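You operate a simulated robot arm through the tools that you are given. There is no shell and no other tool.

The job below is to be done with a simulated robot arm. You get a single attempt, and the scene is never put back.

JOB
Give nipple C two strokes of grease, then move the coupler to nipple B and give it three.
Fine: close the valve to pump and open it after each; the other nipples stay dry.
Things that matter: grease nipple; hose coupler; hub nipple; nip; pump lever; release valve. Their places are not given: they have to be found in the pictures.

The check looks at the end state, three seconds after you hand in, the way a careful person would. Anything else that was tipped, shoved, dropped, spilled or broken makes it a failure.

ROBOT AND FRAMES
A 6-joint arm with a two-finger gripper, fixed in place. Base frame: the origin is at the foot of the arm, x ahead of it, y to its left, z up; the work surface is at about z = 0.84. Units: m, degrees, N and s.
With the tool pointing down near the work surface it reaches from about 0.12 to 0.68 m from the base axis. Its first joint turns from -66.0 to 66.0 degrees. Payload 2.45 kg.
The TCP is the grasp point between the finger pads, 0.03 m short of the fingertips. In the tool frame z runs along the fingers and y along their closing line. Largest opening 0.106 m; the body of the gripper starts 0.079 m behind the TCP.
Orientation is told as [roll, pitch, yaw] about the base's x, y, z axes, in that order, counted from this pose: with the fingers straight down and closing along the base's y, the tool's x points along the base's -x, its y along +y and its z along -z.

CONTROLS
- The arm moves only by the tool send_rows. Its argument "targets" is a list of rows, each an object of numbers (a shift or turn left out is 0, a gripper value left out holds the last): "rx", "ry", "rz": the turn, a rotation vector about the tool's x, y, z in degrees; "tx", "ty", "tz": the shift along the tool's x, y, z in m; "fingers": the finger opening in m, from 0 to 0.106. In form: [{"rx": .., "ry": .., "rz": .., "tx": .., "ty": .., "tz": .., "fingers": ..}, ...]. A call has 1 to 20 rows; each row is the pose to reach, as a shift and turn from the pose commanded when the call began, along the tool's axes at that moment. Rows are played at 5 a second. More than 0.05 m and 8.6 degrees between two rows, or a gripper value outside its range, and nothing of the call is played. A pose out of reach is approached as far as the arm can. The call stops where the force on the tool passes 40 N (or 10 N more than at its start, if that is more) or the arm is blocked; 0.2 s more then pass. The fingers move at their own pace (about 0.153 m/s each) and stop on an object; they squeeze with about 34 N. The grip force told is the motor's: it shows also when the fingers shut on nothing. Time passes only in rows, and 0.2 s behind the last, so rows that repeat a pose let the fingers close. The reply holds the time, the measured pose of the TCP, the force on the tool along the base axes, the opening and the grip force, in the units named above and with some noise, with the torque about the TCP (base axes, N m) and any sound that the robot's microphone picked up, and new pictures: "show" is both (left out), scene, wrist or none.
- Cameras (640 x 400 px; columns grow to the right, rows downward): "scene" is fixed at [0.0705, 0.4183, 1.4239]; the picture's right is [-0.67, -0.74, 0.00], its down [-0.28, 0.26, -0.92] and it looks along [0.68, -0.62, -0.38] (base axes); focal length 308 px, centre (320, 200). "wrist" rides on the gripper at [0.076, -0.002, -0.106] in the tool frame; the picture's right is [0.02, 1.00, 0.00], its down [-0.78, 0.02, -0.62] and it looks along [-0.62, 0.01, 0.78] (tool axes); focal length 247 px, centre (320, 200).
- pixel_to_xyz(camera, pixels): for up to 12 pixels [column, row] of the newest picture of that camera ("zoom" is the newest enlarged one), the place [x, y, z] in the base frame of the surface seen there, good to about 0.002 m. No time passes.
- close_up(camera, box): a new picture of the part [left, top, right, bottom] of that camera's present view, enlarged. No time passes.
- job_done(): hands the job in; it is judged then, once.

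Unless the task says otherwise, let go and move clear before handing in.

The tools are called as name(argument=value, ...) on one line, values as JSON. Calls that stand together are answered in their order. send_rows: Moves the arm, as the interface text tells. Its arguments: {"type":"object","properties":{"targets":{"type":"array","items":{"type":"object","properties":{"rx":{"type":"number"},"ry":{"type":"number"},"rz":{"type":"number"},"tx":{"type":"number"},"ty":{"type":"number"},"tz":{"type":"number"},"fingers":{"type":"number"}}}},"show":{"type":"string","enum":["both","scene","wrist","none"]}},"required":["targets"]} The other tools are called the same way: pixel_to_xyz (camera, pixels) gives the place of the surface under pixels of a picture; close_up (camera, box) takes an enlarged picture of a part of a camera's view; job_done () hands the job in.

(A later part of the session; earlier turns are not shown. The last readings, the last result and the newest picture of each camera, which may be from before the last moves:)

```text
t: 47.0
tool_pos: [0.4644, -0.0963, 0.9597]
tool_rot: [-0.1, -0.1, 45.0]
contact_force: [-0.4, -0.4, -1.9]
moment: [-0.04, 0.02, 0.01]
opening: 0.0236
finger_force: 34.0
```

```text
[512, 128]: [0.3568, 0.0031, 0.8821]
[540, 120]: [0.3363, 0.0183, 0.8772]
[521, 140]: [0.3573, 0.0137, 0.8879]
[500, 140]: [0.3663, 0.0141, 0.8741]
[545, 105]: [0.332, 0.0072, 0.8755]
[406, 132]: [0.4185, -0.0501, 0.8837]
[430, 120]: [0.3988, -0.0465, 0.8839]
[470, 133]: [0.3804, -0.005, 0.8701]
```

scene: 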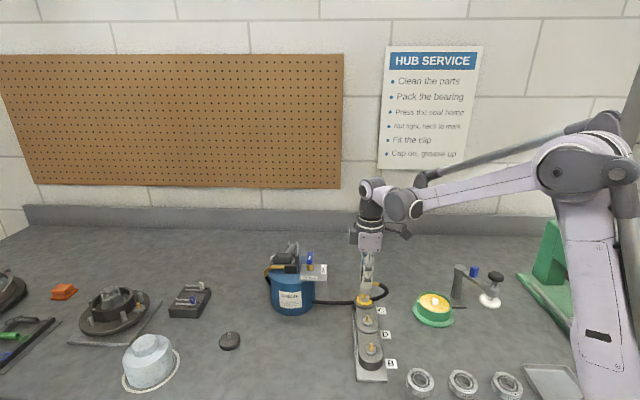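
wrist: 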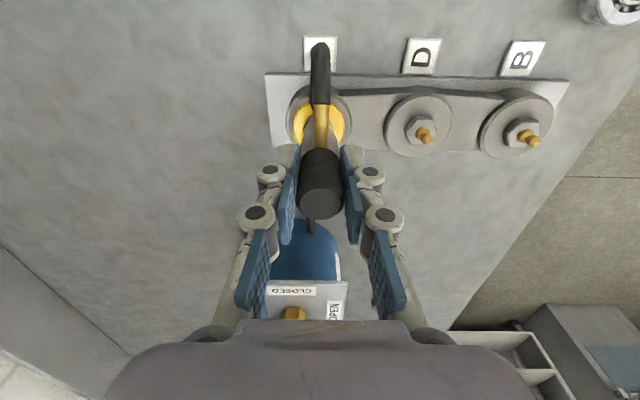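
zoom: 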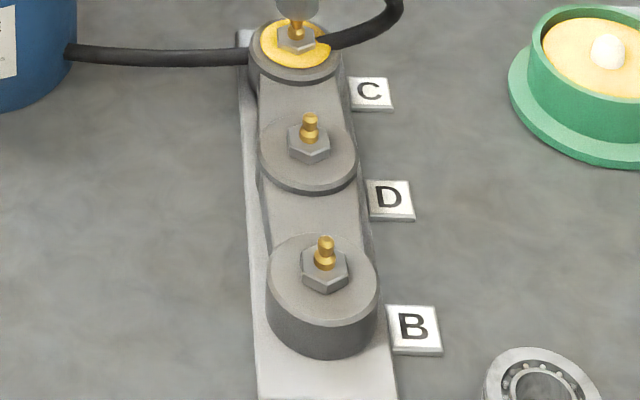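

From both cameras B's axis is about (0.3546, 0.0153), i.e. 0.157 m along the strip from C with about 1.8 mm sideways. I'll lift higher, carry the coupler half-way and check the hose.

send_rows(targets=[{"tz": -0.02, "fingers": 0.015}, {"tz": -0.045, "fingers": 0.015}, {"tz": -0.045, "ty": 0.02, "tx": -0.0002, "fingers": 0.015}, {"tz": -0.045, "ty": 0.04, "tx": -0.0004, "fingers": 0.015}, {"tz": -0.045, "ty": 0.06, "tx": -0.0007, "fingers": 0.015}, {"tz": -0.045, "ty": 0.08, "tx": -0.0009, "fingers": 0.015}], show="both")

close_up(camera="scene", box=[300, 230, 440, 380])

```text
t: 48.4
tool_pos: [0.4094, -0.0391, 1.0054]
tool_rot: [0.1, 0.0, 45.0]
contact_force: [-0.7, 0.5, -0.5]
moment: [0.02, 0.03, 0.0]
opening: 0.0238
finger_force: 34.0
```

scene: 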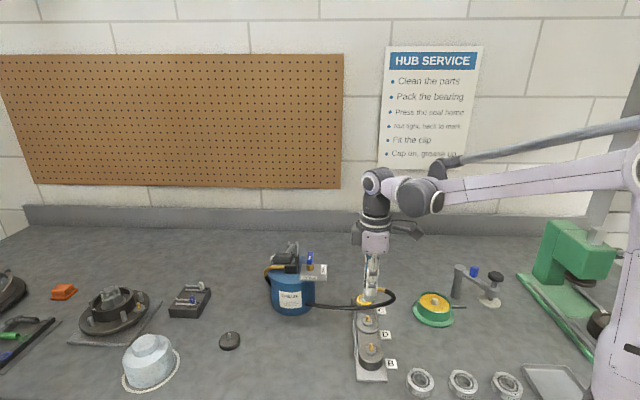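
wrist: 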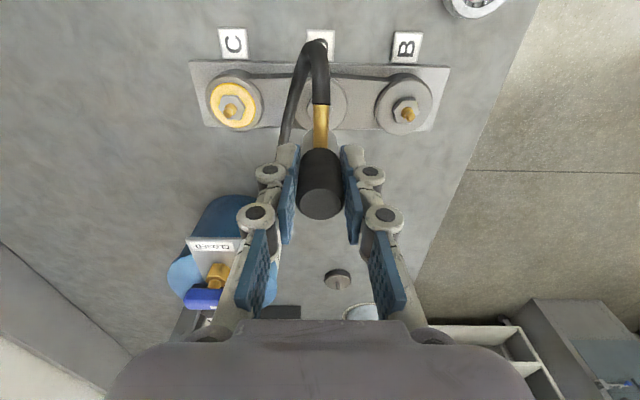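

```text
2.67 times, centred on (370, 305) of scene
```

zoom: 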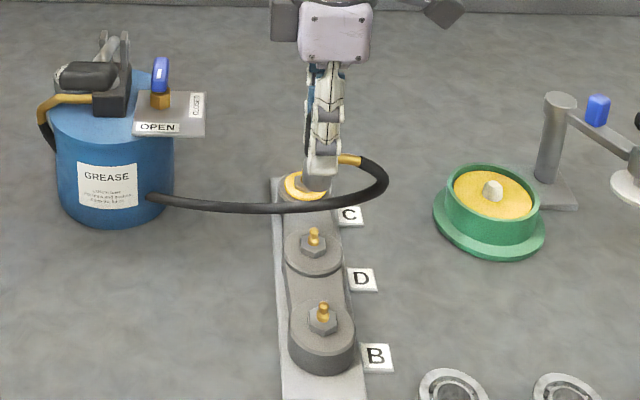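

The hose follows freely with no load on the tool, and C's nipple shows its collar. I'll continue to above B.

send_rows(targets=[{"ty": 0.02, "tx": -0.0002, "fingers": 0.015}, {"ty": 0.04, "tx": -0.0005, "fingers": 0.015}, {"ty": 0.06, "tx": -0.0007, "fingers": 0.015}, {"ty": 0.077, "tx": -0.0009, "fingers": 0.015}, {"ty": 0.077, "tx": -0.0009, "fingers": 0.015}], show="both")

close_up(camera="scene", box=[330, 260, 430, 380])

close_up(camera="wrist", box=[240, 60, 400, 220])

```text
t: 49.6
tool_pos: [0.3551, 0.0151, 1.0039]
tool_rot: [0.0, 0.0, 44.9]
contact_force: [0.4, -0.8, -1.0]
moment: [0.03, -0.03, -0.01]
opening: 0.0238
finger_force: 33.8
```

scene: 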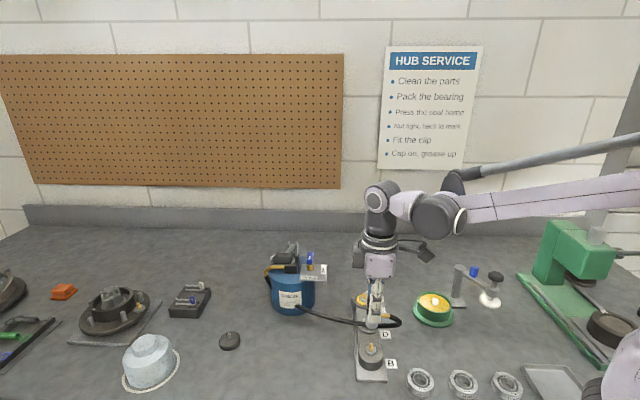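
wrist: 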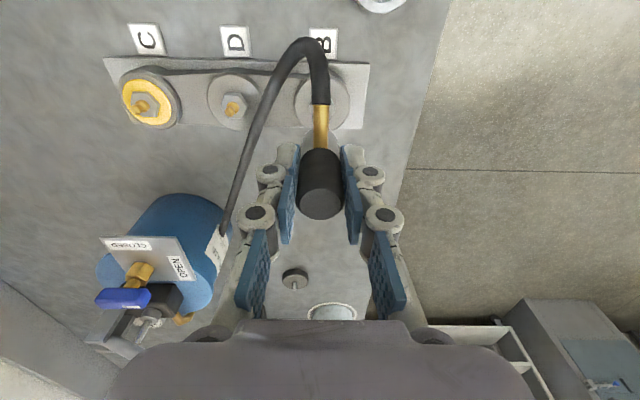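

```text
3.33 times, centred on (380, 320) of scene
```

zoom: 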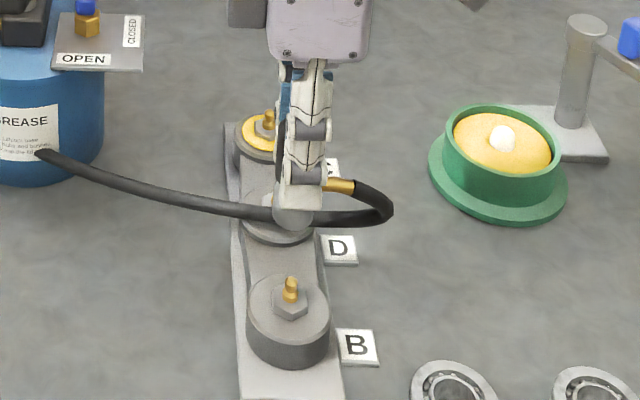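

```text
2.50 times, centred on (320, 140) of wrist
```

zoom: 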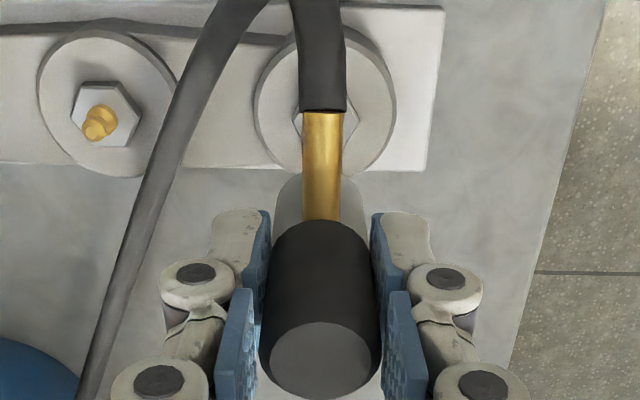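

The coupler hangs over B; I'll check centring by measuring boss edges for B and the hex for C (whose axis I know from gripping) in this view.

pixel_to_xyz(camera="wrist", pixels=[[297, 98], [347, 98], [310, 98], [334, 98], [143, 103], [145, 108], [230, 105], [233, 110], [123, 97], [179, 97]])

close_up(camera="wrist", box=[270, 50, 370, 150])

```text
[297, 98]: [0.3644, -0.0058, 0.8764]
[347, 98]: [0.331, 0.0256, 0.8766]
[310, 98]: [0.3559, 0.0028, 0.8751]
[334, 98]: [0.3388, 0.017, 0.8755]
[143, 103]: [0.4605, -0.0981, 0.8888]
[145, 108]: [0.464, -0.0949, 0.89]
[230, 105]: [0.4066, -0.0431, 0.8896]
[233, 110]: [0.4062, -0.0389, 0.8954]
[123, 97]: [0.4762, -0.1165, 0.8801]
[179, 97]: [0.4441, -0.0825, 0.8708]
```

```text
4.00 times, centred on (320, 100) of wrist
```

zoom: 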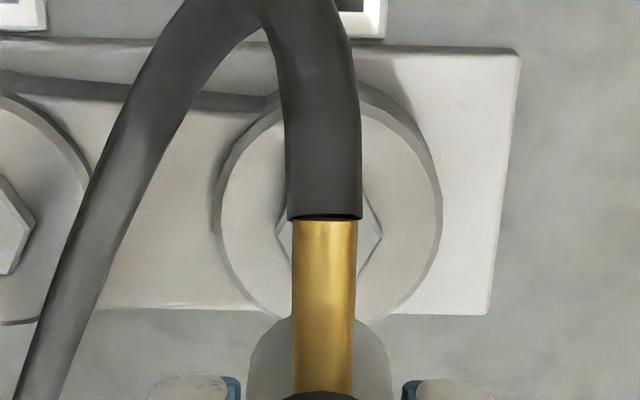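

B's axis looks about 1 mm further along the strip and about 1–2 mm toward the elbow side. I'll apply a small correction and lower until the coupler is ~1 cm above the nip to verify visually.

send_rows(targets=[{"ty": 0.001, "tx": 0.0013, "tz": 0.015, "fingers": 0.015}, {"ty": 0.001, "tx": 0.0013, "tz": 0.03, "fingers": 0.015}, {"ty": 0.001, "tx": 0.0013, "tz": 0.042, "fingers": 0.015}, {"ty": 0.001, "tx": 0.0013, "tz": 0.042, "fingers": 0.015}], show="both")

close_up(camera="scene", box=[345, 310, 405, 360])

close_up(camera="wrist", box=[270, 80, 370, 180])

```text
t: 50.6
tool_pos: [0.3532, 0.0143, 0.9625]
tool_rot: [0.0, 0.0, 45.0]
contact_force: [-0.1, -0.6, -1.6]
moment: [0.02, -0.01, 0.05]
opening: 0.0241
finger_force: 33.9
```

scene: 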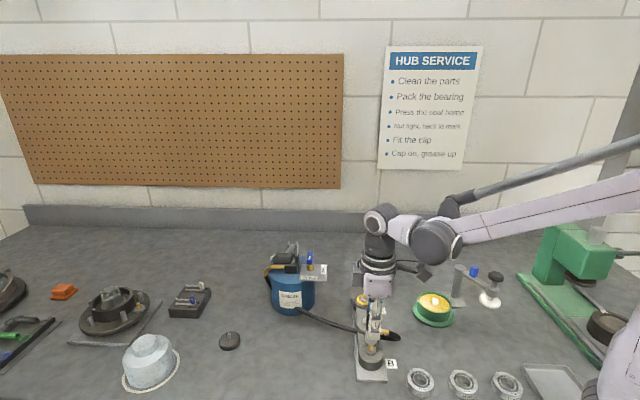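
wrist: 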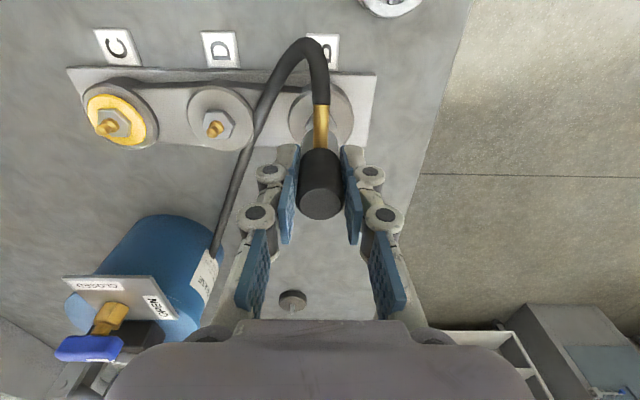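

```text
8.00 times, centred on (375, 335) of scene
```

zoom: 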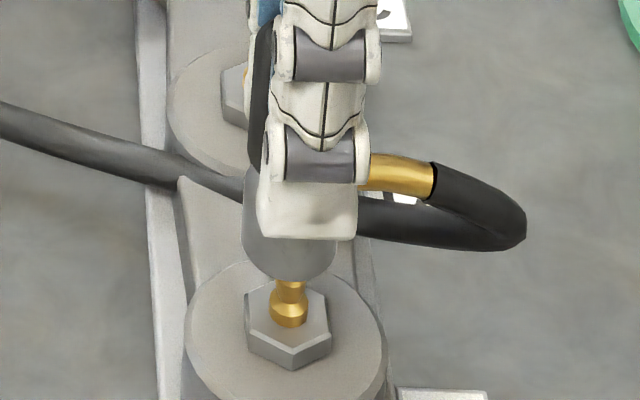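

```text
4.00 times, centred on (320, 130) of wrist
```

zoom: 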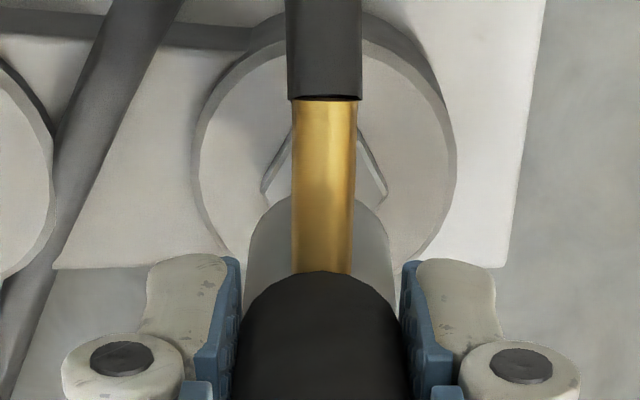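

Both views show the coupler aligned with B's nip within about 0.5 mm (scene zoom centre 289 for both). I'll lower it slowly onto the nip to the same height it had on C.

send_rows(targets=[{"tz": 0.005, "ty": 0.0003, "fingers": 0.015}, {"tz": 0.01, "ty": 0.0003, "fingers": 0.015}, {"tz": 0.014, "ty": 0.0003, "fingers": 0.015}, {"tz": 0.018, "ty": 0.0003, "fingers": 0.015}, {"tz": 0.0205, "ty": 0.0003, "fingers": 0.015}, {"tz": 0.0225, "ty": 0.0003, "fingers": 0.015}], show="both")

close_up(camera="scene", box=[345, 310, 405, 360])

```text
t: 52.0
tool_pos: [0.3539, 0.0148, 0.9388]
tool_rot: [0.0, 0.0, 45.1]
contact_force: [0.1, 0.2, -2.2]
moment: [0.0, 0.02, 0.0]
opening: 0.0239
finger_force: 34.0
```

scene: 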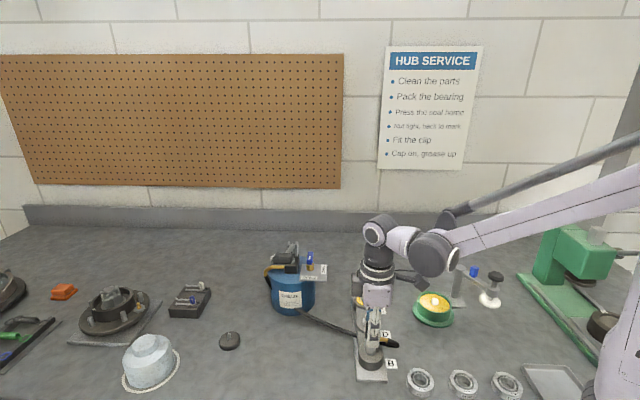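
wrist: 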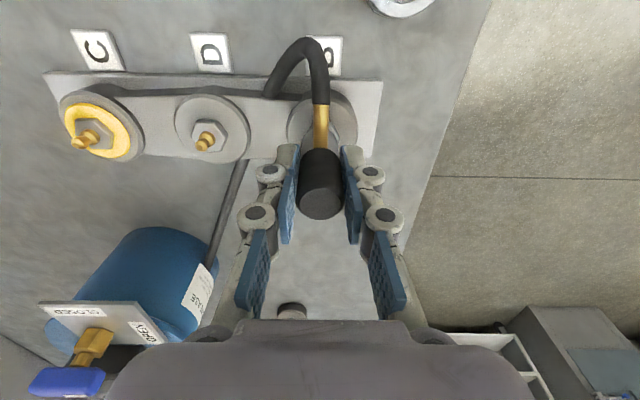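

```text
8.00 times, centred on (375, 335) of scene
```

zoom: 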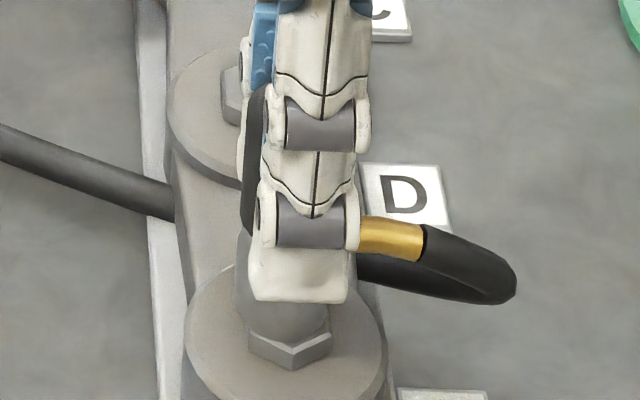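

The coupler covers B's nip, but the tool still carries its weight (-2.2 N), so it isn't resting yet. I'll press down in 1 mm steps until contact.

send_rows(targets=[{"tz": 0.001, "fingers": 0.015}, {"tz": 0.002, "fingers": 0.015}], show="none")

close_up(camera="scene", box=[345, 310, 405, 360])

```text
t: 52.6
tool_pos: [0.3539, 0.0154, 0.9388]
tool_rot: [0.0, -0.1, 45.0]
contact_force: [3.2, -0.6, 23.0]
moment: [-0.03, -0.08, -0.03]
opening: 0.0241
finger_force: 34.4
```

```text
8.00 times, centred on (375, 335) of scene
```

zoom: 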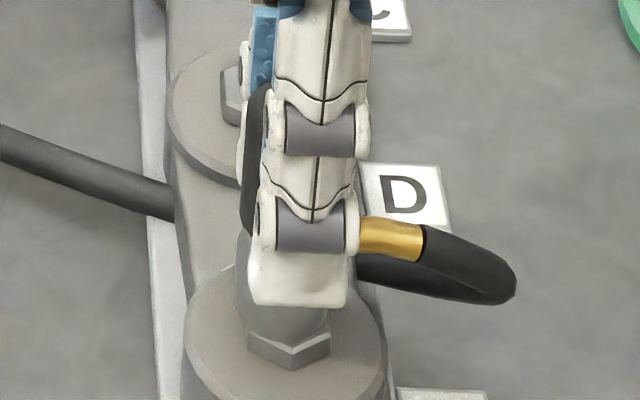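

Contact at 23 N near the same height as on C, so it is resting on B. I'll ease off the press, open the fingers and look before rising.

send_rows(targets=[{"tz": -0.001, "fingers": 0.015}, {"tz": -0.001, "fingers": 0.03}, {"tz": -0.001, "fingers": 0.05}, {"tz": -0.001, "fingers": 0.05}], show="both")

close_up(camera="scene", box=[345, 300, 405, 360])

close_up(camera="wrist", box=[260, 80, 380, 230])

```text
t: 53.6
tool_pos: [0.3524, 0.0154, 0.9401]
tool_rot: [0.1, 0.0, 45.0]
contact_force: [0.3, 0.0, 0.3]
moment: [0.0, 0.02, 0.04]
opening: 0.0499
finger_force: 0.1
```

scene: 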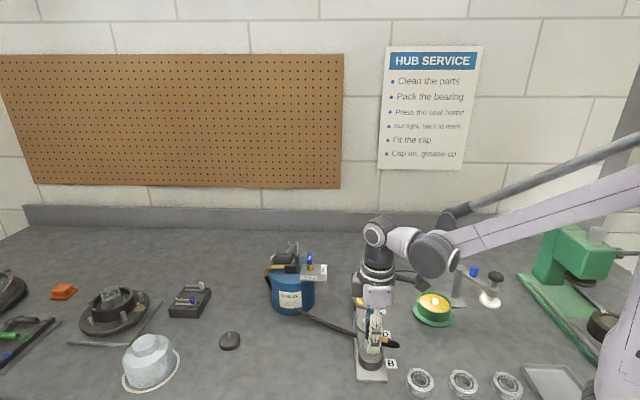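
wrist: 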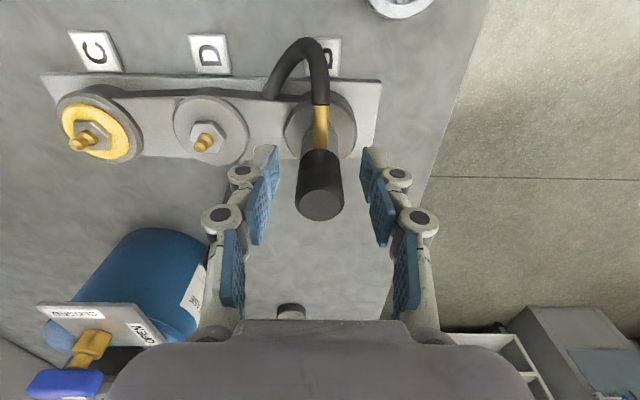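

```text
6.67 times, centred on (375, 330) of scene
```

zoom: 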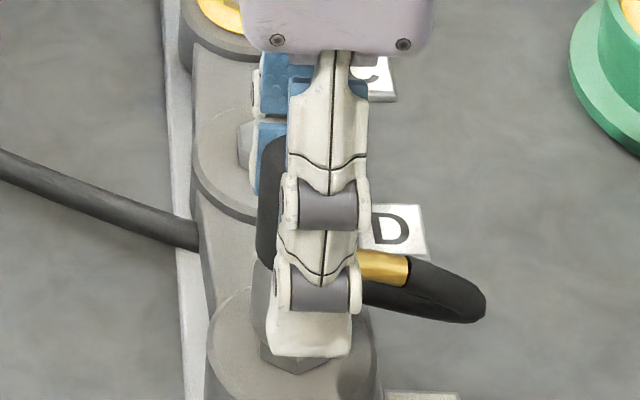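

```text
2.67 times, centred on (320, 155) of wrist
```

zoom: 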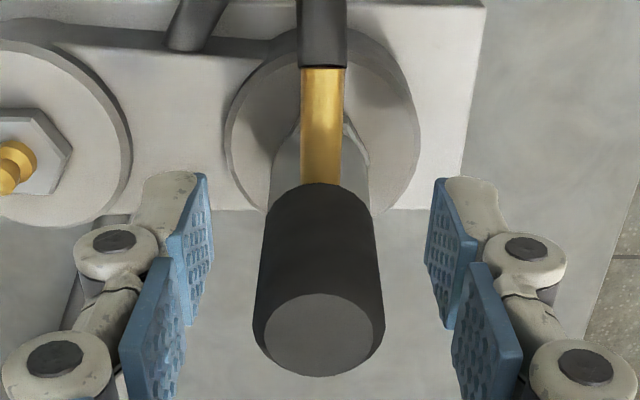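

The coupler stays upright on B after release. I'll rise clear and check it.

send_rows(targets=[{"tz": -0.02, "fingers": 0.05}, {"tz": -0.05, "fingers": 0.05}, {"tz": -0.09, "fingers": 0.05}, {"tz": -0.13, "fingers": 0.05}, {"tz": -0.17, "fingers": 0.05}], show="both")

close_up(camera="scene", box=[330, 280, 420, 370])

pixel_to_xyz(camera="zoom", pixels=[[285, 225], [285, 260]])

```text
t: 54.8
tool_pos: [0.3524, 0.0157, 1.1101]
tool_rot: [0.0, 0.0, 45.0]
contact_force: [-0.1, 0.4, -0.7]
moment: [0.02, -0.02, 0.01]
opening: 0.05
finger_force: 0.0
```

scene: 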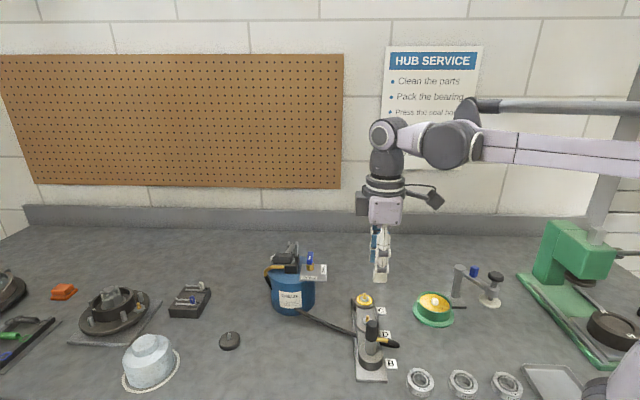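
wrist: 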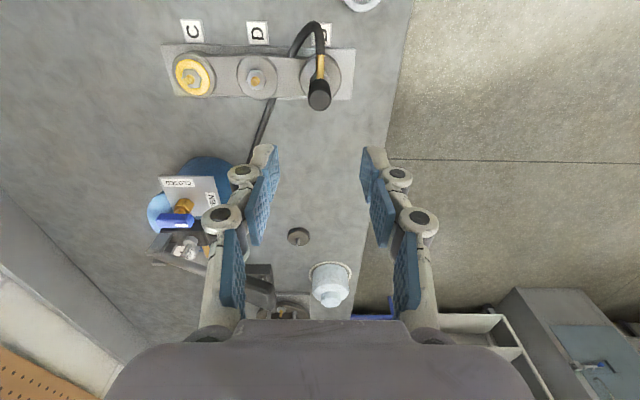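

```text
4.44 times, centred on (375, 325) of scene
```

zoom: 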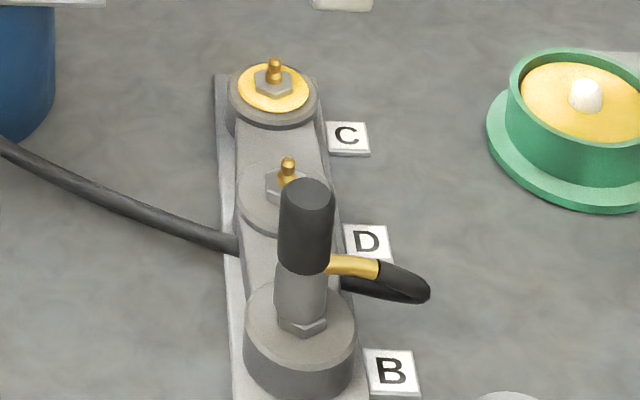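

```text
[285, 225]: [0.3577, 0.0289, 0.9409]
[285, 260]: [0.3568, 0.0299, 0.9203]
```

The coupler sits upright on B's hex, D dry, C with its collar. Now back over the valve at yaw -45° to close it, staying at z≈1.11.

send_rows(targets=[{"tx": -0.0118, "ty": -0.0149, "rz": 7.5, "fingers": 0.04}, {"tx": -0.0236, "ty": -0.0298, "rz": 15, "fingers": 0.04}, {"tx": -0.0354, "ty": -0.0447, "rz": 22.5, "fingers": 0.04}, {"tx": -0.0472, "ty": -0.0596, "rz": 30, "fingers": 0.04}, {"tx": -0.059, "ty": -0.0745, "rz": 37.5, "fingers": 0.04}, {"tx": -0.0708, "ty": -0.0894, "rz": 45, "fingers": 0.04}, {"tx": -0.0827, "ty": -0.1043, "rz": 52.5, "fingers": 0.04}, {"tx": -0.0945, "ty": -0.1192, "rz": 60, "fingers": 0.04}, {"tx": -0.1063, "ty": -0.1341, "rz": 67.5, "fingers": 0.036}, {"tx": -0.1181, "ty": -0.149, "rz": 75, "fingers": 0.036}, {"tx": -0.1299, "ty": -0.1639, "rz": 82.5, "fingers": 0.036}, {"tx": -0.1417, "ty": -0.1788, "rz": 90, "fingers": 0.036}, {"tx": -0.1417, "ty": -0.1788, "tz": 0.03, "rz": 90, "fingers": 0.036}, {"tx": -0.1417, "ty": -0.1788, "tz": 0.06, "rz": 90, "fingers": 0.036}, {"tx": -0.1417, "ty": -0.1788, "tz": 0.06, "rz": 90, "fingers": 0.036}], show="both")

close_up(camera="wrist", box=[240, 60, 400, 220])

close_up(camera="scene", box=[330, 280, 420, 370])

```text
t: 58.0
tool_pos: [0.5808, -0.0124, 1.0503]
tool_rot: [0.0, 0.0, -45.0]
contact_force: [-0.6, 0.2, 0.0]
moment: [-0.03, 0.0, -0.01]
opening: 0.0359
finger_force: 0.1
```

scene: 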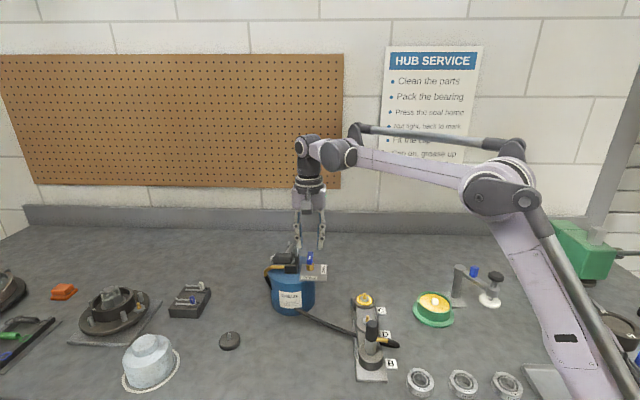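
wrist: 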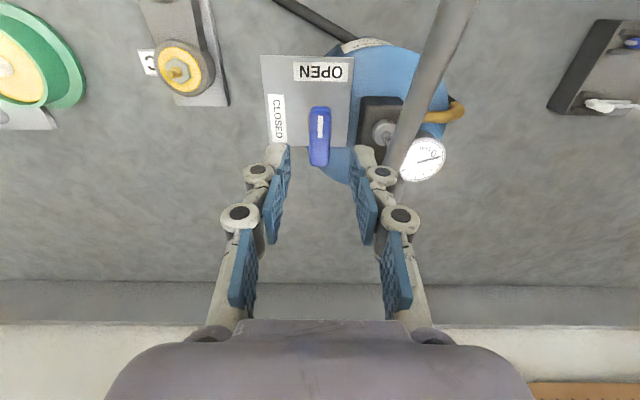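

```text
2.50 times, centred on (320, 140) of wrist
```

zoom: 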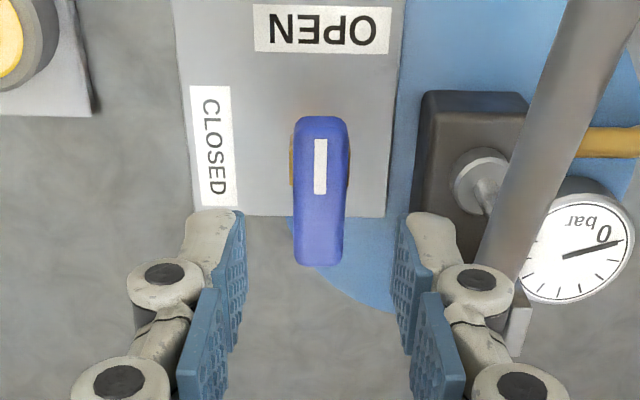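

```text
4.44 times, centred on (375, 325) of scene
```

zoom: 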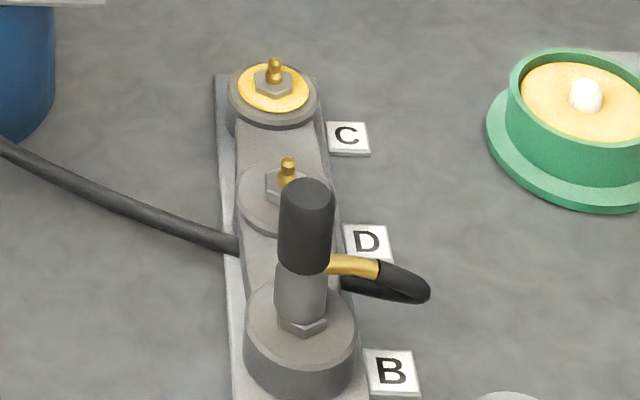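

The handle is centred laterally and about 3 mm ahead along the tool x. I'll correct, descend with a 0.028 opening and grip it.

send_rows(targets=[{"tx": 0.0027, "fingers": 0.028}, {"tx": 0.0027, "tz": 0.012, "fingers": 0.028}, {"tx": 0.0027, "tz": 0.026, "fingers": 0.028}, {"tx": 0.0027, "tz": 0.0425, "fingers": 0.028}, {"tx": 0.0027, "tz": 0.0425, "fingers": 0.028}, {"tx": 0.0027, "tz": 0.0425, "fingers": 0.008}, {"tx": 0.0027, "tz": 0.0425, "fingers": 0.008}, {"tx": 0.0027, "tz": 0.0425, "fingers": 0.008}], show="wrist")

```text
t: 59.8
tool_pos: [0.5764, -0.0092, 1.0065]
tool_rot: [-0.1, 0.0, -45.0]
contact_force: [-7.3, -2.9, -5.5]
moment: [-0.33, -0.09, 0.0]
opening: 0.0145
finger_force: 40.9
```

wrist: 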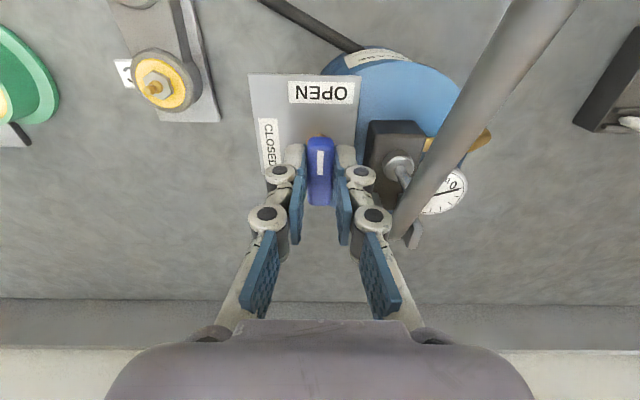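

The handle is gripped with a mild load. I'll turn it 45° toward CLOSED.

send_rows(targets=[{"rz": -7.5, "fingers": 0.008}, {"rz": -15, "fingers": 0.008}, {"rz": -22.5, "fingers": 0.008}, {"rz": -30, "fingers": 0.008}, {"rz": -37.5, "fingers": 0.008}, {"rz": -45, "fingers": 0.008}], show="wrist")

```text
t: 61.2
tool_pos: [0.577, -0.0106, 1.0072]
tool_rot: [-0.1, 0.0, 0.1]
contact_force: [-8.5, -17.8, 9.7]
moment: [-0.44, 0.83, -0.03]
opening: 0.0148
finger_force: 40.9
```

wrist: 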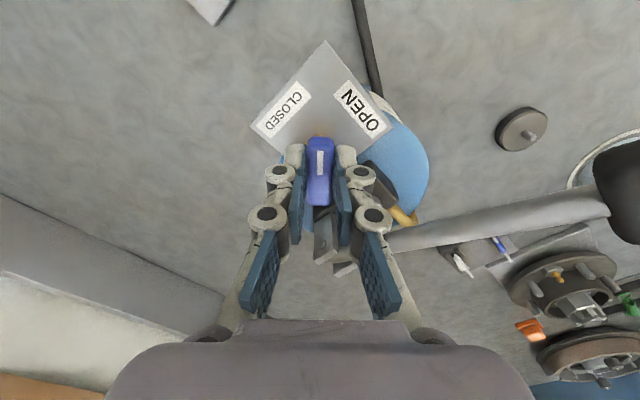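

Handle follows; a sideways load of 18 N toward -y, so I'll shift about 1.2 mm that way and finish the turn to CLOSED.

send_rows(targets=[{"tx": 0.0005, "ty": -0.0012, "tz": -0.0004, "fingers": 0.008}, {"tx": 0.0005, "ty": -0.0012, "tz": -0.0004, "rz": -7.5, "fingers": 0.008}, {"tx": 0.0005, "ty": -0.0012, "tz": -0.0004, "rz": -15, "fingers": 0.008}, {"tx": 0.0005, "ty": -0.0012, "tz": -0.0004, "rz": -22.5, "fingers": 0.008}, {"tx": 0.0005, "ty": -0.0012, "tz": -0.0004, "rz": -30, "fingers": 0.008}, {"tx": 0.0005, "ty": -0.0012, "tz": -0.0004, "rz": -37.5, "fingers": 0.008}, {"tx": 0.0005, "ty": -0.0012, "tz": -0.0004, "rz": -45, "fingers": 0.008}, {"tx": 0.0005, "ty": -0.0012, "tz": -0.0004, "rz": -45, "fingers": 0.008}], show="both")

close_up(camera="scene", box=[265, 225, 355, 285])

```text
t: 63.0
tool_pos: [0.5768, -0.0128, 1.0065]
tool_rot: [-0.4, 0.2, 45.0]
contact_force: [-2.0, -17.8, -3.8]
moment: [-0.37, -0.11, -0.05]
opening: 0.0149
finger_force: 40.9
```

scene: 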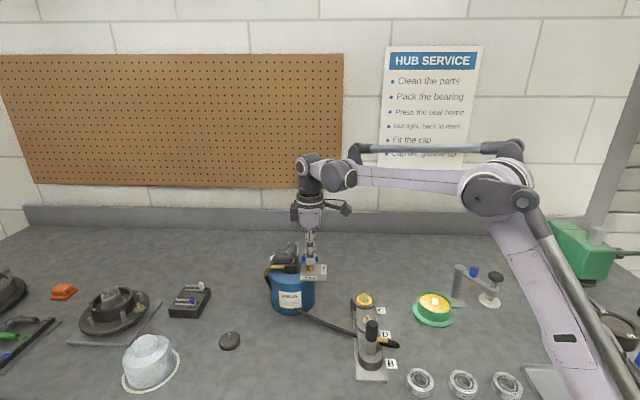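
wrist: 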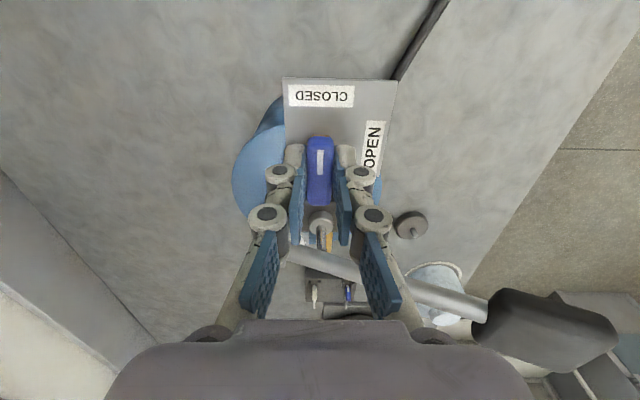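

```text
6.67 times, centred on (310, 255) of scene
```

zoom: 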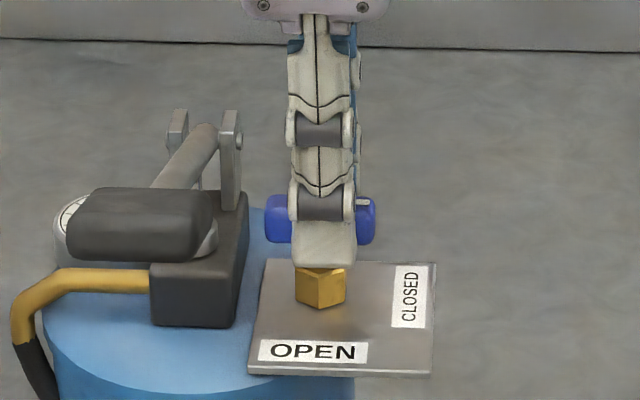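

CLOSED again. I'll release, rise only to z≈1.12, then swing over the lever grip at yaw -45°.

send_rows(targets=[{"fingers": 0.04}, {"fingers": 0.04}, {"tz": -0.02, "fingers": 0.04}, {"tz": -0.05, "fingers": 0.04}, {"tz": -0.09, "fingers": 0.04}, {"tz": -0.117, "fingers": 0.04}], show="scene")

close_up(camera="scene", box=[255, 230, 345, 290])

```text
t: 64.4
tool_pos: [0.5775, -0.0099, 1.1244]
tool_rot: [0.0, 0.1, 44.9]
contact_force: [0.0, 0.1, 0.1]
moment: [0.01, 0.0, 0.01]
opening: 0.0398
finger_force: 0.0
```

scene: 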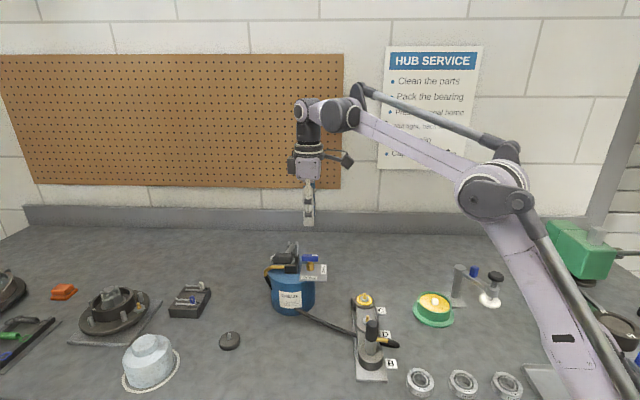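

```text
6.67 times, centred on (300, 260) of scene
```

zoom: 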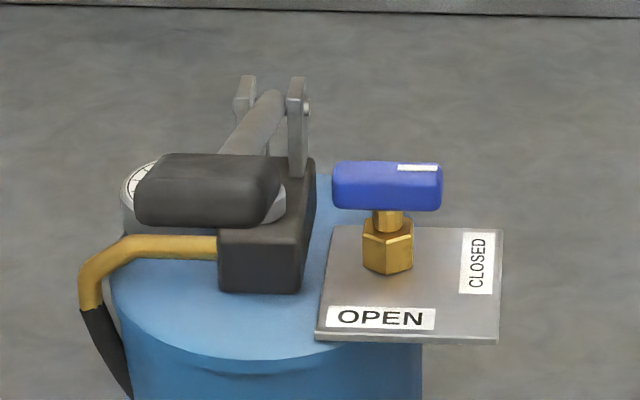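

Valve CLOSED, lever still raised. Now moving over the lever grip.

send_rows(targets=[{"tx": -0.0042, "ty": 0.009, "rz": 7.5, "fingers": 0.07}, {"tx": -0.0083, "ty": 0.0181, "rz": 15, "fingers": 0.07}, {"tx": -0.0125, "ty": 0.0271, "rz": 22.5, "fingers": 0.07}, {"tx": -0.0166, "ty": 0.0362, "rz": 30, "fingers": 0.07}, {"tx": -0.0208, "ty": 0.0452, "rz": 37.5, "fingers": 0.07}, {"tx": -0.025, "ty": 0.0543, "rz": 45, "fingers": 0.07}, {"tx": -0.0291, "ty": 0.0633, "rz": 52.5, "fingers": 0.07}, {"tx": -0.0333, "ty": 0.0723, "rz": 60, "fingers": 0.07}, {"tx": -0.0374, "ty": 0.0814, "rz": 67.5, "fingers": 0.07}, {"tx": -0.0416, "ty": 0.0904, "rz": 75, "fingers": 0.07}, {"tx": -0.0457, "ty": 0.0995, "rz": 82.5, "fingers": 0.07}, {"tx": -0.0499, "ty": 0.1085, "rz": 90, "fingers": 0.07}, {"tx": -0.0499, "ty": 0.1085, "rz": 90, "fingers": 0.07}], show="both")

```text
t: 67.2
tool_pos: [0.537, 0.1007, 1.1248]
tool_rot: [0.0, 0.0, -45.1]
contact_force: [0.1, 1.3, 0.1]
moment: [0.01, 0.0, 0.01]
opening: 0.07
finger_force: 0.1
```

scene: 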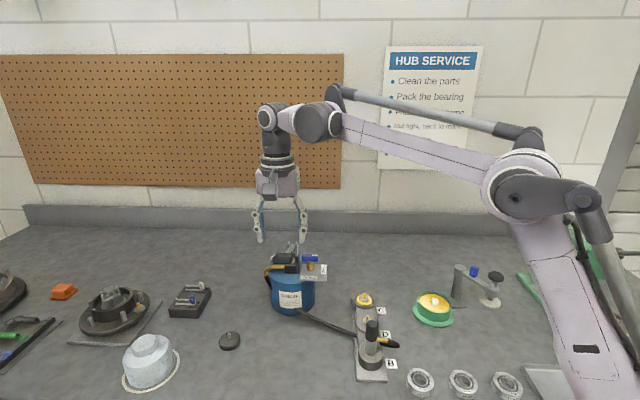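
wrist: 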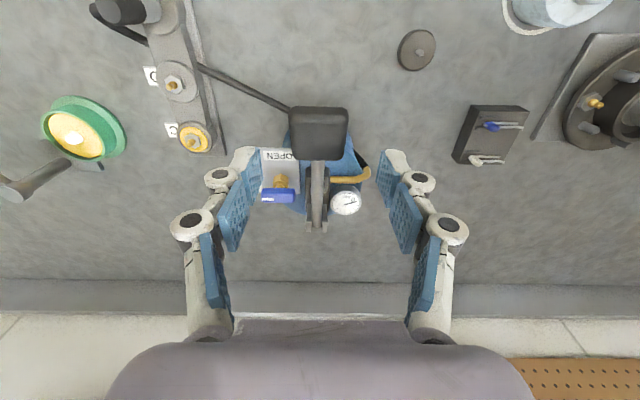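

The lever grip (318,133) is centred between the pads. I'll descend to z≈1.0555 and grip it.

send_rows(targets=[{"ty": -0.0005, "tz": 0.025, "fingers": 0.07}, {"ty": -0.0005, "tz": 0.05, "fingers": 0.07}, {"ty": -0.0005, "tz": 0.069, "fingers": 0.07}, {"ty": -0.0005, "tz": 0.069, "fingers": 0.07}, {"ty": -0.0005, "tz": 0.069, "fingers": 0.03}, {"ty": -0.0005, "tz": 0.069, "fingers": 0.03}, {"ty": -0.0005, "tz": 0.069, "fingers": 0.03}], show="wrist")

```text
t: 68.8
tool_pos: [0.5364, 0.0991, 1.0559]
tool_rot: [0.0, 0.0, -45.1]
contact_force: [-1.6, -1.8, -0.3]
moment: [0.27, 0.33, 0.02]
opening: 0.0402
finger_force: 44.9
```

wrist: 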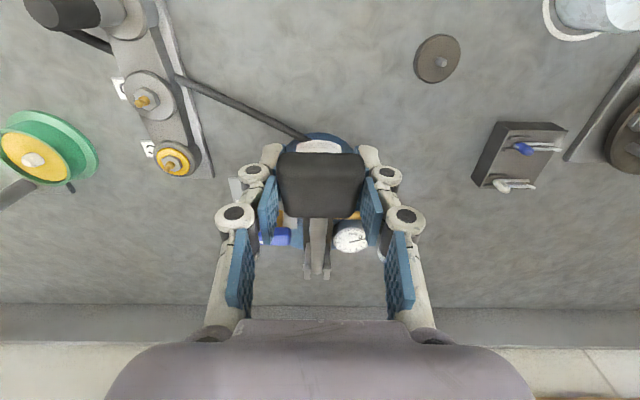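

Gripped with almost no load. Now stroke one on B: lever down along the arc.

send_rows(targets=[{"tx": 0.0039, "tz": 0.0124, "ry": -5, "fingers": 0.03}, {"tx": 0.0067, "tz": 0.0252, "ry": -10, "fingers": 0.03}, {"tx": 0.0084, "tz": 0.0381, "ry": -15, "fingers": 0.03}, {"tx": 0.009, "tz": 0.0511, "ry": -20, "fingers": 0.03}, {"tx": 0.0084, "tz": 0.0642, "ry": -25, "fingers": 0.03}, {"tx": 0.0067, "tz": 0.0771, "ry": -30, "fingers": 0.03}, {"tx": 0.0062, "tz": 0.0796, "ry": -31, "fingers": 0.03}], show="both")

close_up(camera="scene", box=[330, 280, 420, 370])

```text
t: 70.4
tool_pos: [0.5319, 0.1045, 0.976]
tool_rot: [0.0, -31.1, -45.1]
contact_force: [-6.0, -8.7, 5.2]
moment: [-0.13, -0.13, 0.06]
opening: 0.0404
finger_force: 44.9
```

scene: 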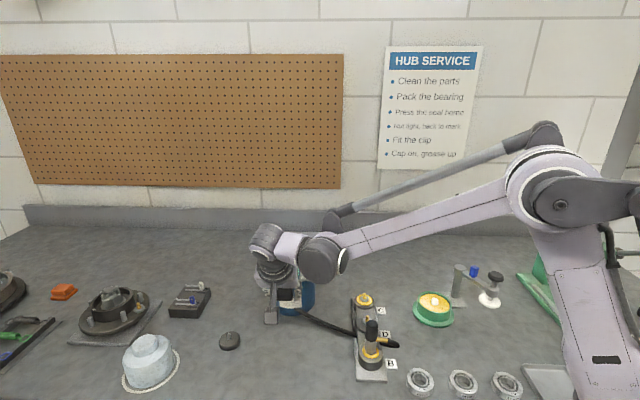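
wrist: 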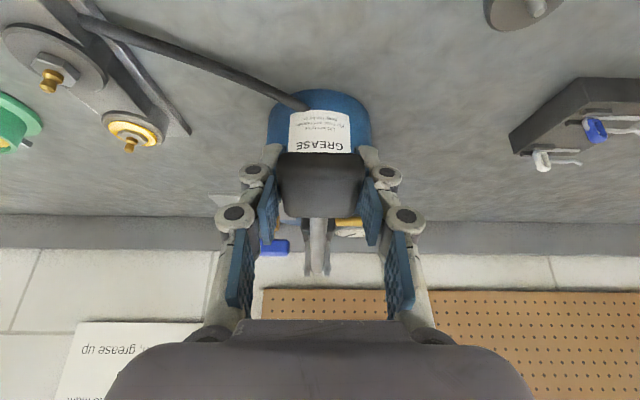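

```text
4.44 times, centred on (375, 325) of scene
```

zoom: 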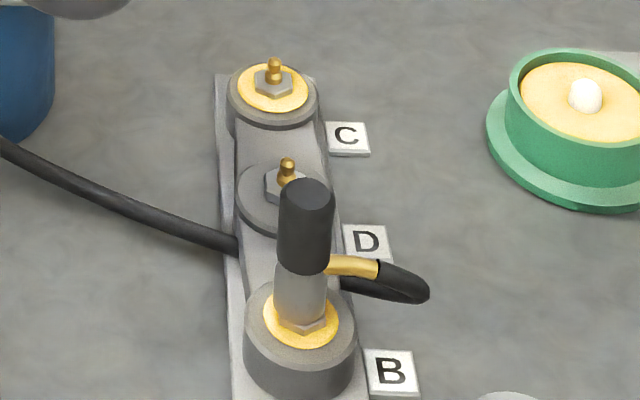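

B now has its first collar — stroke one delivered. I'll raise the lever back to the top.

send_rows(targets=[{"tx": -0.006, "tz": -0.0143, "ry": 6, "fingers": 0.03}, {"tx": -0.0123, "tz": -0.0259, "ry": 11, "fingers": 0.03}, {"tx": -0.0195, "tz": -0.0367, "ry": 16, "fingers": 0.03}, {"tx": -0.0276, "tz": -0.0469, "ry": 21, "fingers": 0.03}, {"tx": -0.0366, "tz": -0.0564, "ry": 26, "fingers": 0.03}, {"tx": -0.0463, "tz": -0.065, "ry": 31, "fingers": 0.03}, {"tx": -0.0463, "tz": -0.065, "ry": 31, "fingers": 0.03}], show="both")

```text
t: 72.0
tool_pos: [0.535, 0.1014, 1.0556]
tool_rot: [0.1, 0.1, -45.0]
contact_force: [-0.1, -8.9, 0.8]
moment: [-0.32, 0.14, 0.05]
opening: 0.04
finger_force: 45.6
```

scene: 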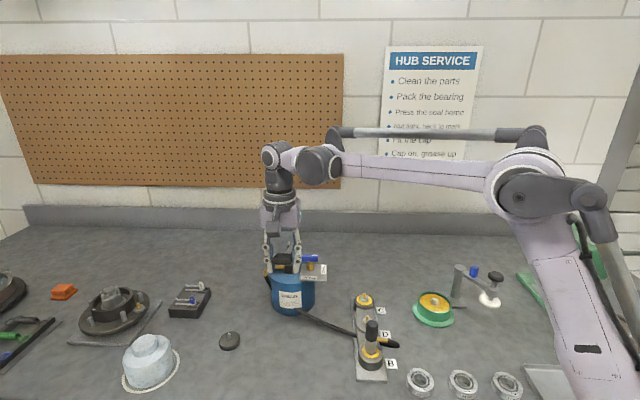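
wrist: 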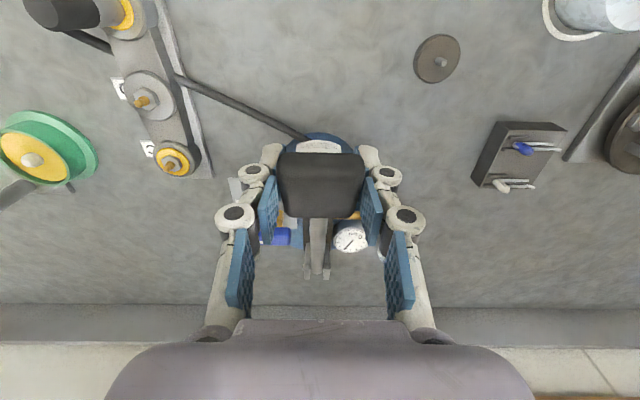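

The lever is back at the top with low loads and the gauge shows pressure. Stroke two on B: down the same arc.

send_rows(targets=[{"tx": 0.0039, "tz": 0.0124, "ry": -5, "fingers": 0.03}, {"tx": 0.0067, "tz": 0.0252, "ry": -10, "fingers": 0.03}, {"tx": 0.0084, "tz": 0.0381, "ry": -15, "fingers": 0.03}, {"tx": 0.009, "tz": 0.0511, "ry": -20, "fingers": 0.03}, {"tx": 0.0084, "tz": 0.0642, "ry": -25, "fingers": 0.03}, {"tx": 0.0067, "tz": 0.0771, "ry": -30, "fingers": 0.03}, {"tx": 0.0062, "tz": 0.0796, "ry": -31, "fingers": 0.03}], show="scene")

close_up(camera="scene", box=[330, 280, 420, 370])

```text
t: 73.6
tool_pos: [0.5296, 0.106, 0.9751]
tool_rot: [-0.2, -31.1, -45.0]
contact_force: [-15.0, -6.9, 5.3]
moment: [-0.32, -0.26, -0.18]
opening: 0.0404
finger_force: 45.2
```

scene: 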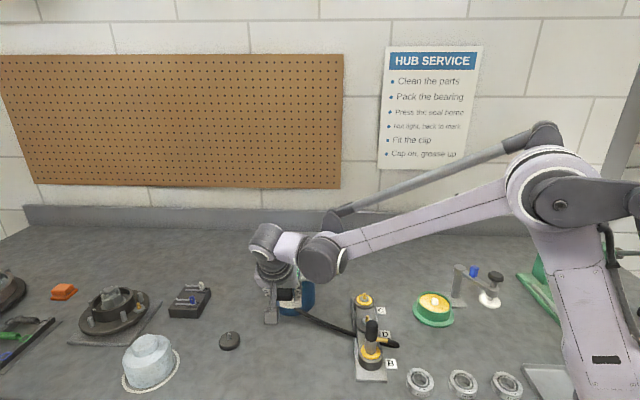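

```text
4.44 times, centred on (375, 325) of scene
```

zoom: 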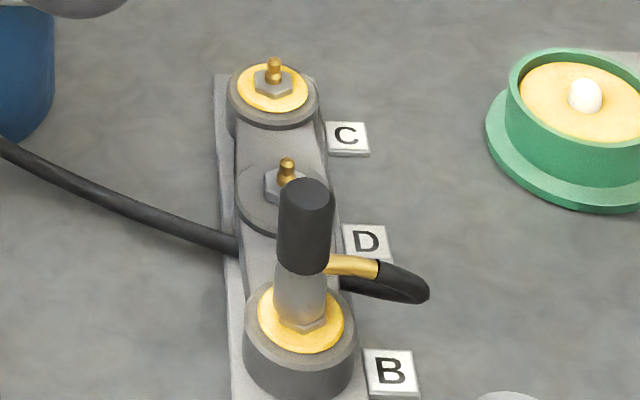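

B's collar grew — stroke two delivered. I'll raise the lever, easing 1 mm sideways.

send_rows(targets=[{"ty": -0.001, "tx": -0.006, "tz": -0.0143, "ry": 6, "fingers": 0.03}, {"ty": -0.001, "tx": -0.0123, "tz": -0.0259, "ry": 11, "fingers": 0.03}, {"ty": -0.001, "tx": -0.0195, "tz": -0.0367, "ry": 16, "fingers": 0.03}, {"ty": -0.001, "tx": -0.0276, "tz": -0.0469, "ry": 21, "fingers": 0.03}, {"ty": -0.001, "tx": -0.0366, "tz": -0.0564, "ry": 26, "fingers": 0.03}, {"ty": -0.001, "tx": -0.0463, "tz": -0.065, "ry": 31, "fingers": 0.03}, {"ty": -0.001, "tx": -0.0463, "tz": -0.065, "ry": 31, "fingers": 0.03}], show="scene")

```text
t: 75.2
tool_pos: [0.5357, 0.1012, 1.0548]
tool_rot: [0.1, 0.0, -45.0]
contact_force: [6.8, 1.5, 10.2]
moment: [-0.9, -0.95, -0.1]
opening: 0.0403
finger_force: 44.7
```

scene: 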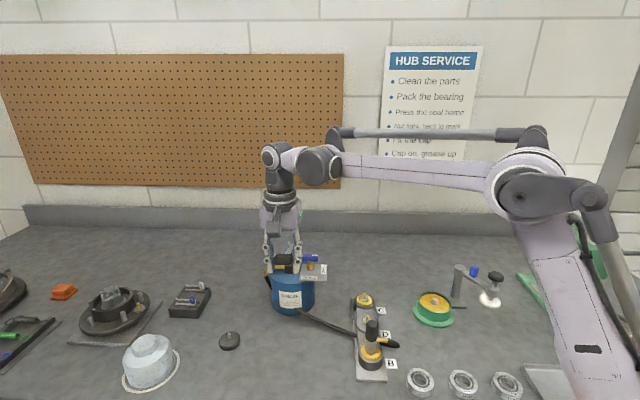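

Lever back up, tool pressing slightly low (10 N). I'll lift 0.7 mm to be sure it's fully at the top, then make stroke three on B.

send_rows(targets=[{"tz": -0.0007, "fingers": 0.03}, {"tz": -0.0007, "fingers": 0.03}, {"tx": 0.0039, "tz": 0.0124, "ry": -5, "fingers": 0.03}, {"tx": 0.0067, "tz": 0.0252, "ry": -10, "fingers": 0.03}, {"tx": 0.0084, "tz": 0.0381, "ry": -15, "fingers": 0.03}, {"tx": 0.009, "tz": 0.0511, "ry": -20, "fingers": 0.03}, {"tx": 0.0084, "tz": 0.0642, "ry": -25, "fingers": 0.03}, {"tx": 0.0067, "tz": 0.0771, "ry": -30, "fingers": 0.03}, {"tx": 0.0062, "tz": 0.0796, "ry": -31, "fingers": 0.03}], show="scene")

close_up(camera="scene", box=[330, 280, 420, 370])

```text
t: 77.2
tool_pos: [0.5307, 0.1046, 0.9765]
tool_rot: [0.1, -31.0, -45.0]
contact_force: [14.1, 4.9, -2.5]
moment: [0.75, 0.79, -0.07]
opening: 0.0399
finger_force: 44.7
```

scene: 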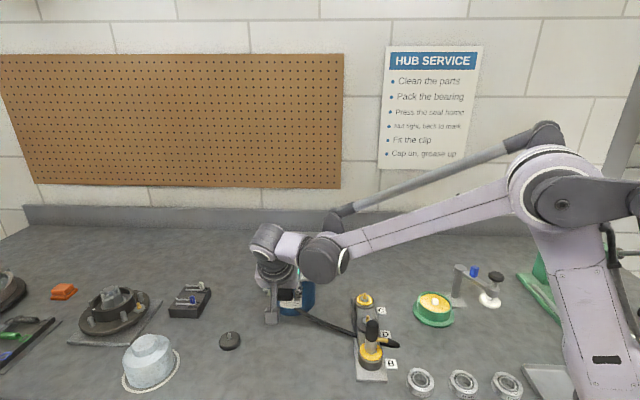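

```text
4.44 times, centred on (375, 325) of scene
```

zoom: 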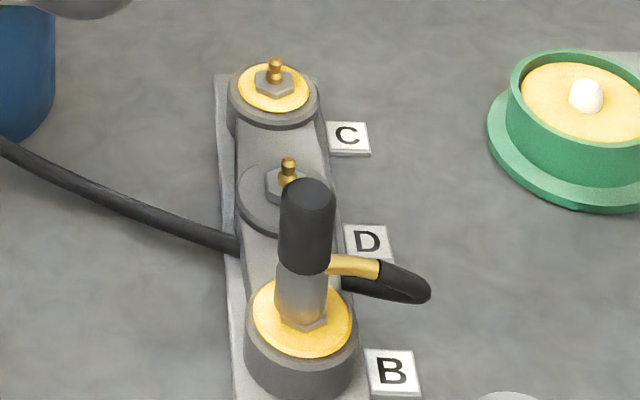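

B's collar grew a third time (now ~100 px wide versus 87 and 78) — three strokes. I'll raise the lever to the top for good.

send_rows(targets=[{"ty": 0.0005, "tx": -0.006, "tz": -0.0143, "ry": 6, "fingers": 0.03}, {"ty": 0.0005, "tx": -0.0123, "tz": -0.0259, "ry": 11, "fingers": 0.03}, {"ty": 0.0005, "tx": -0.0195, "tz": -0.0367, "ry": 16, "fingers": 0.03}, {"ty": 0.0005, "tx": -0.0276, "tz": -0.0469, "ry": 21, "fingers": 0.03}, {"ty": 0.0005, "tx": -0.0366, "tz": -0.0564, "ry": 26, "fingers": 0.03}, {"ty": 0.0005, "tx": -0.0463, "tz": -0.065, "ry": 31, "fingers": 0.03}, {"ty": 0.0005, "tx": -0.0463, "tz": -0.0655, "ry": 31, "fingers": 0.03}], show="both")

```text
t: 78.8
tool_pos: [0.5354, 0.0997, 1.0562]
tool_rot: [0.1, 0.1, -45.0]
contact_force: [7.5, 12.5, 5.3]
moment: [0.01, -0.52, 0.27]
opening: 0.0401
finger_force: 44.9
```

scene: 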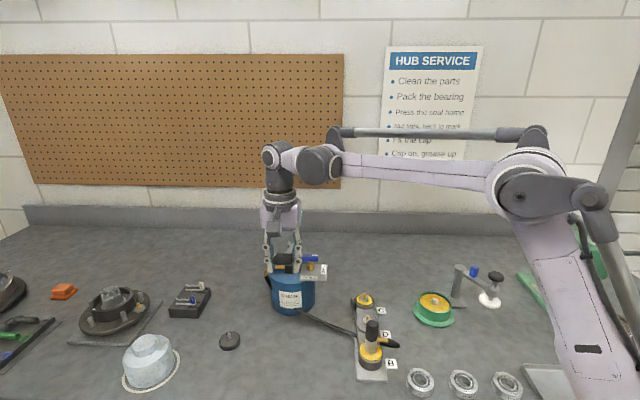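
wrist: 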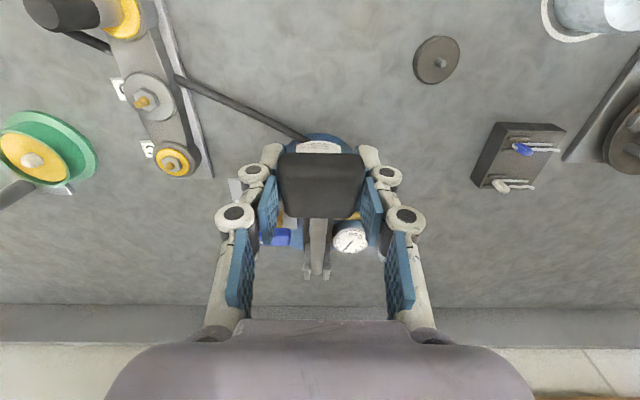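

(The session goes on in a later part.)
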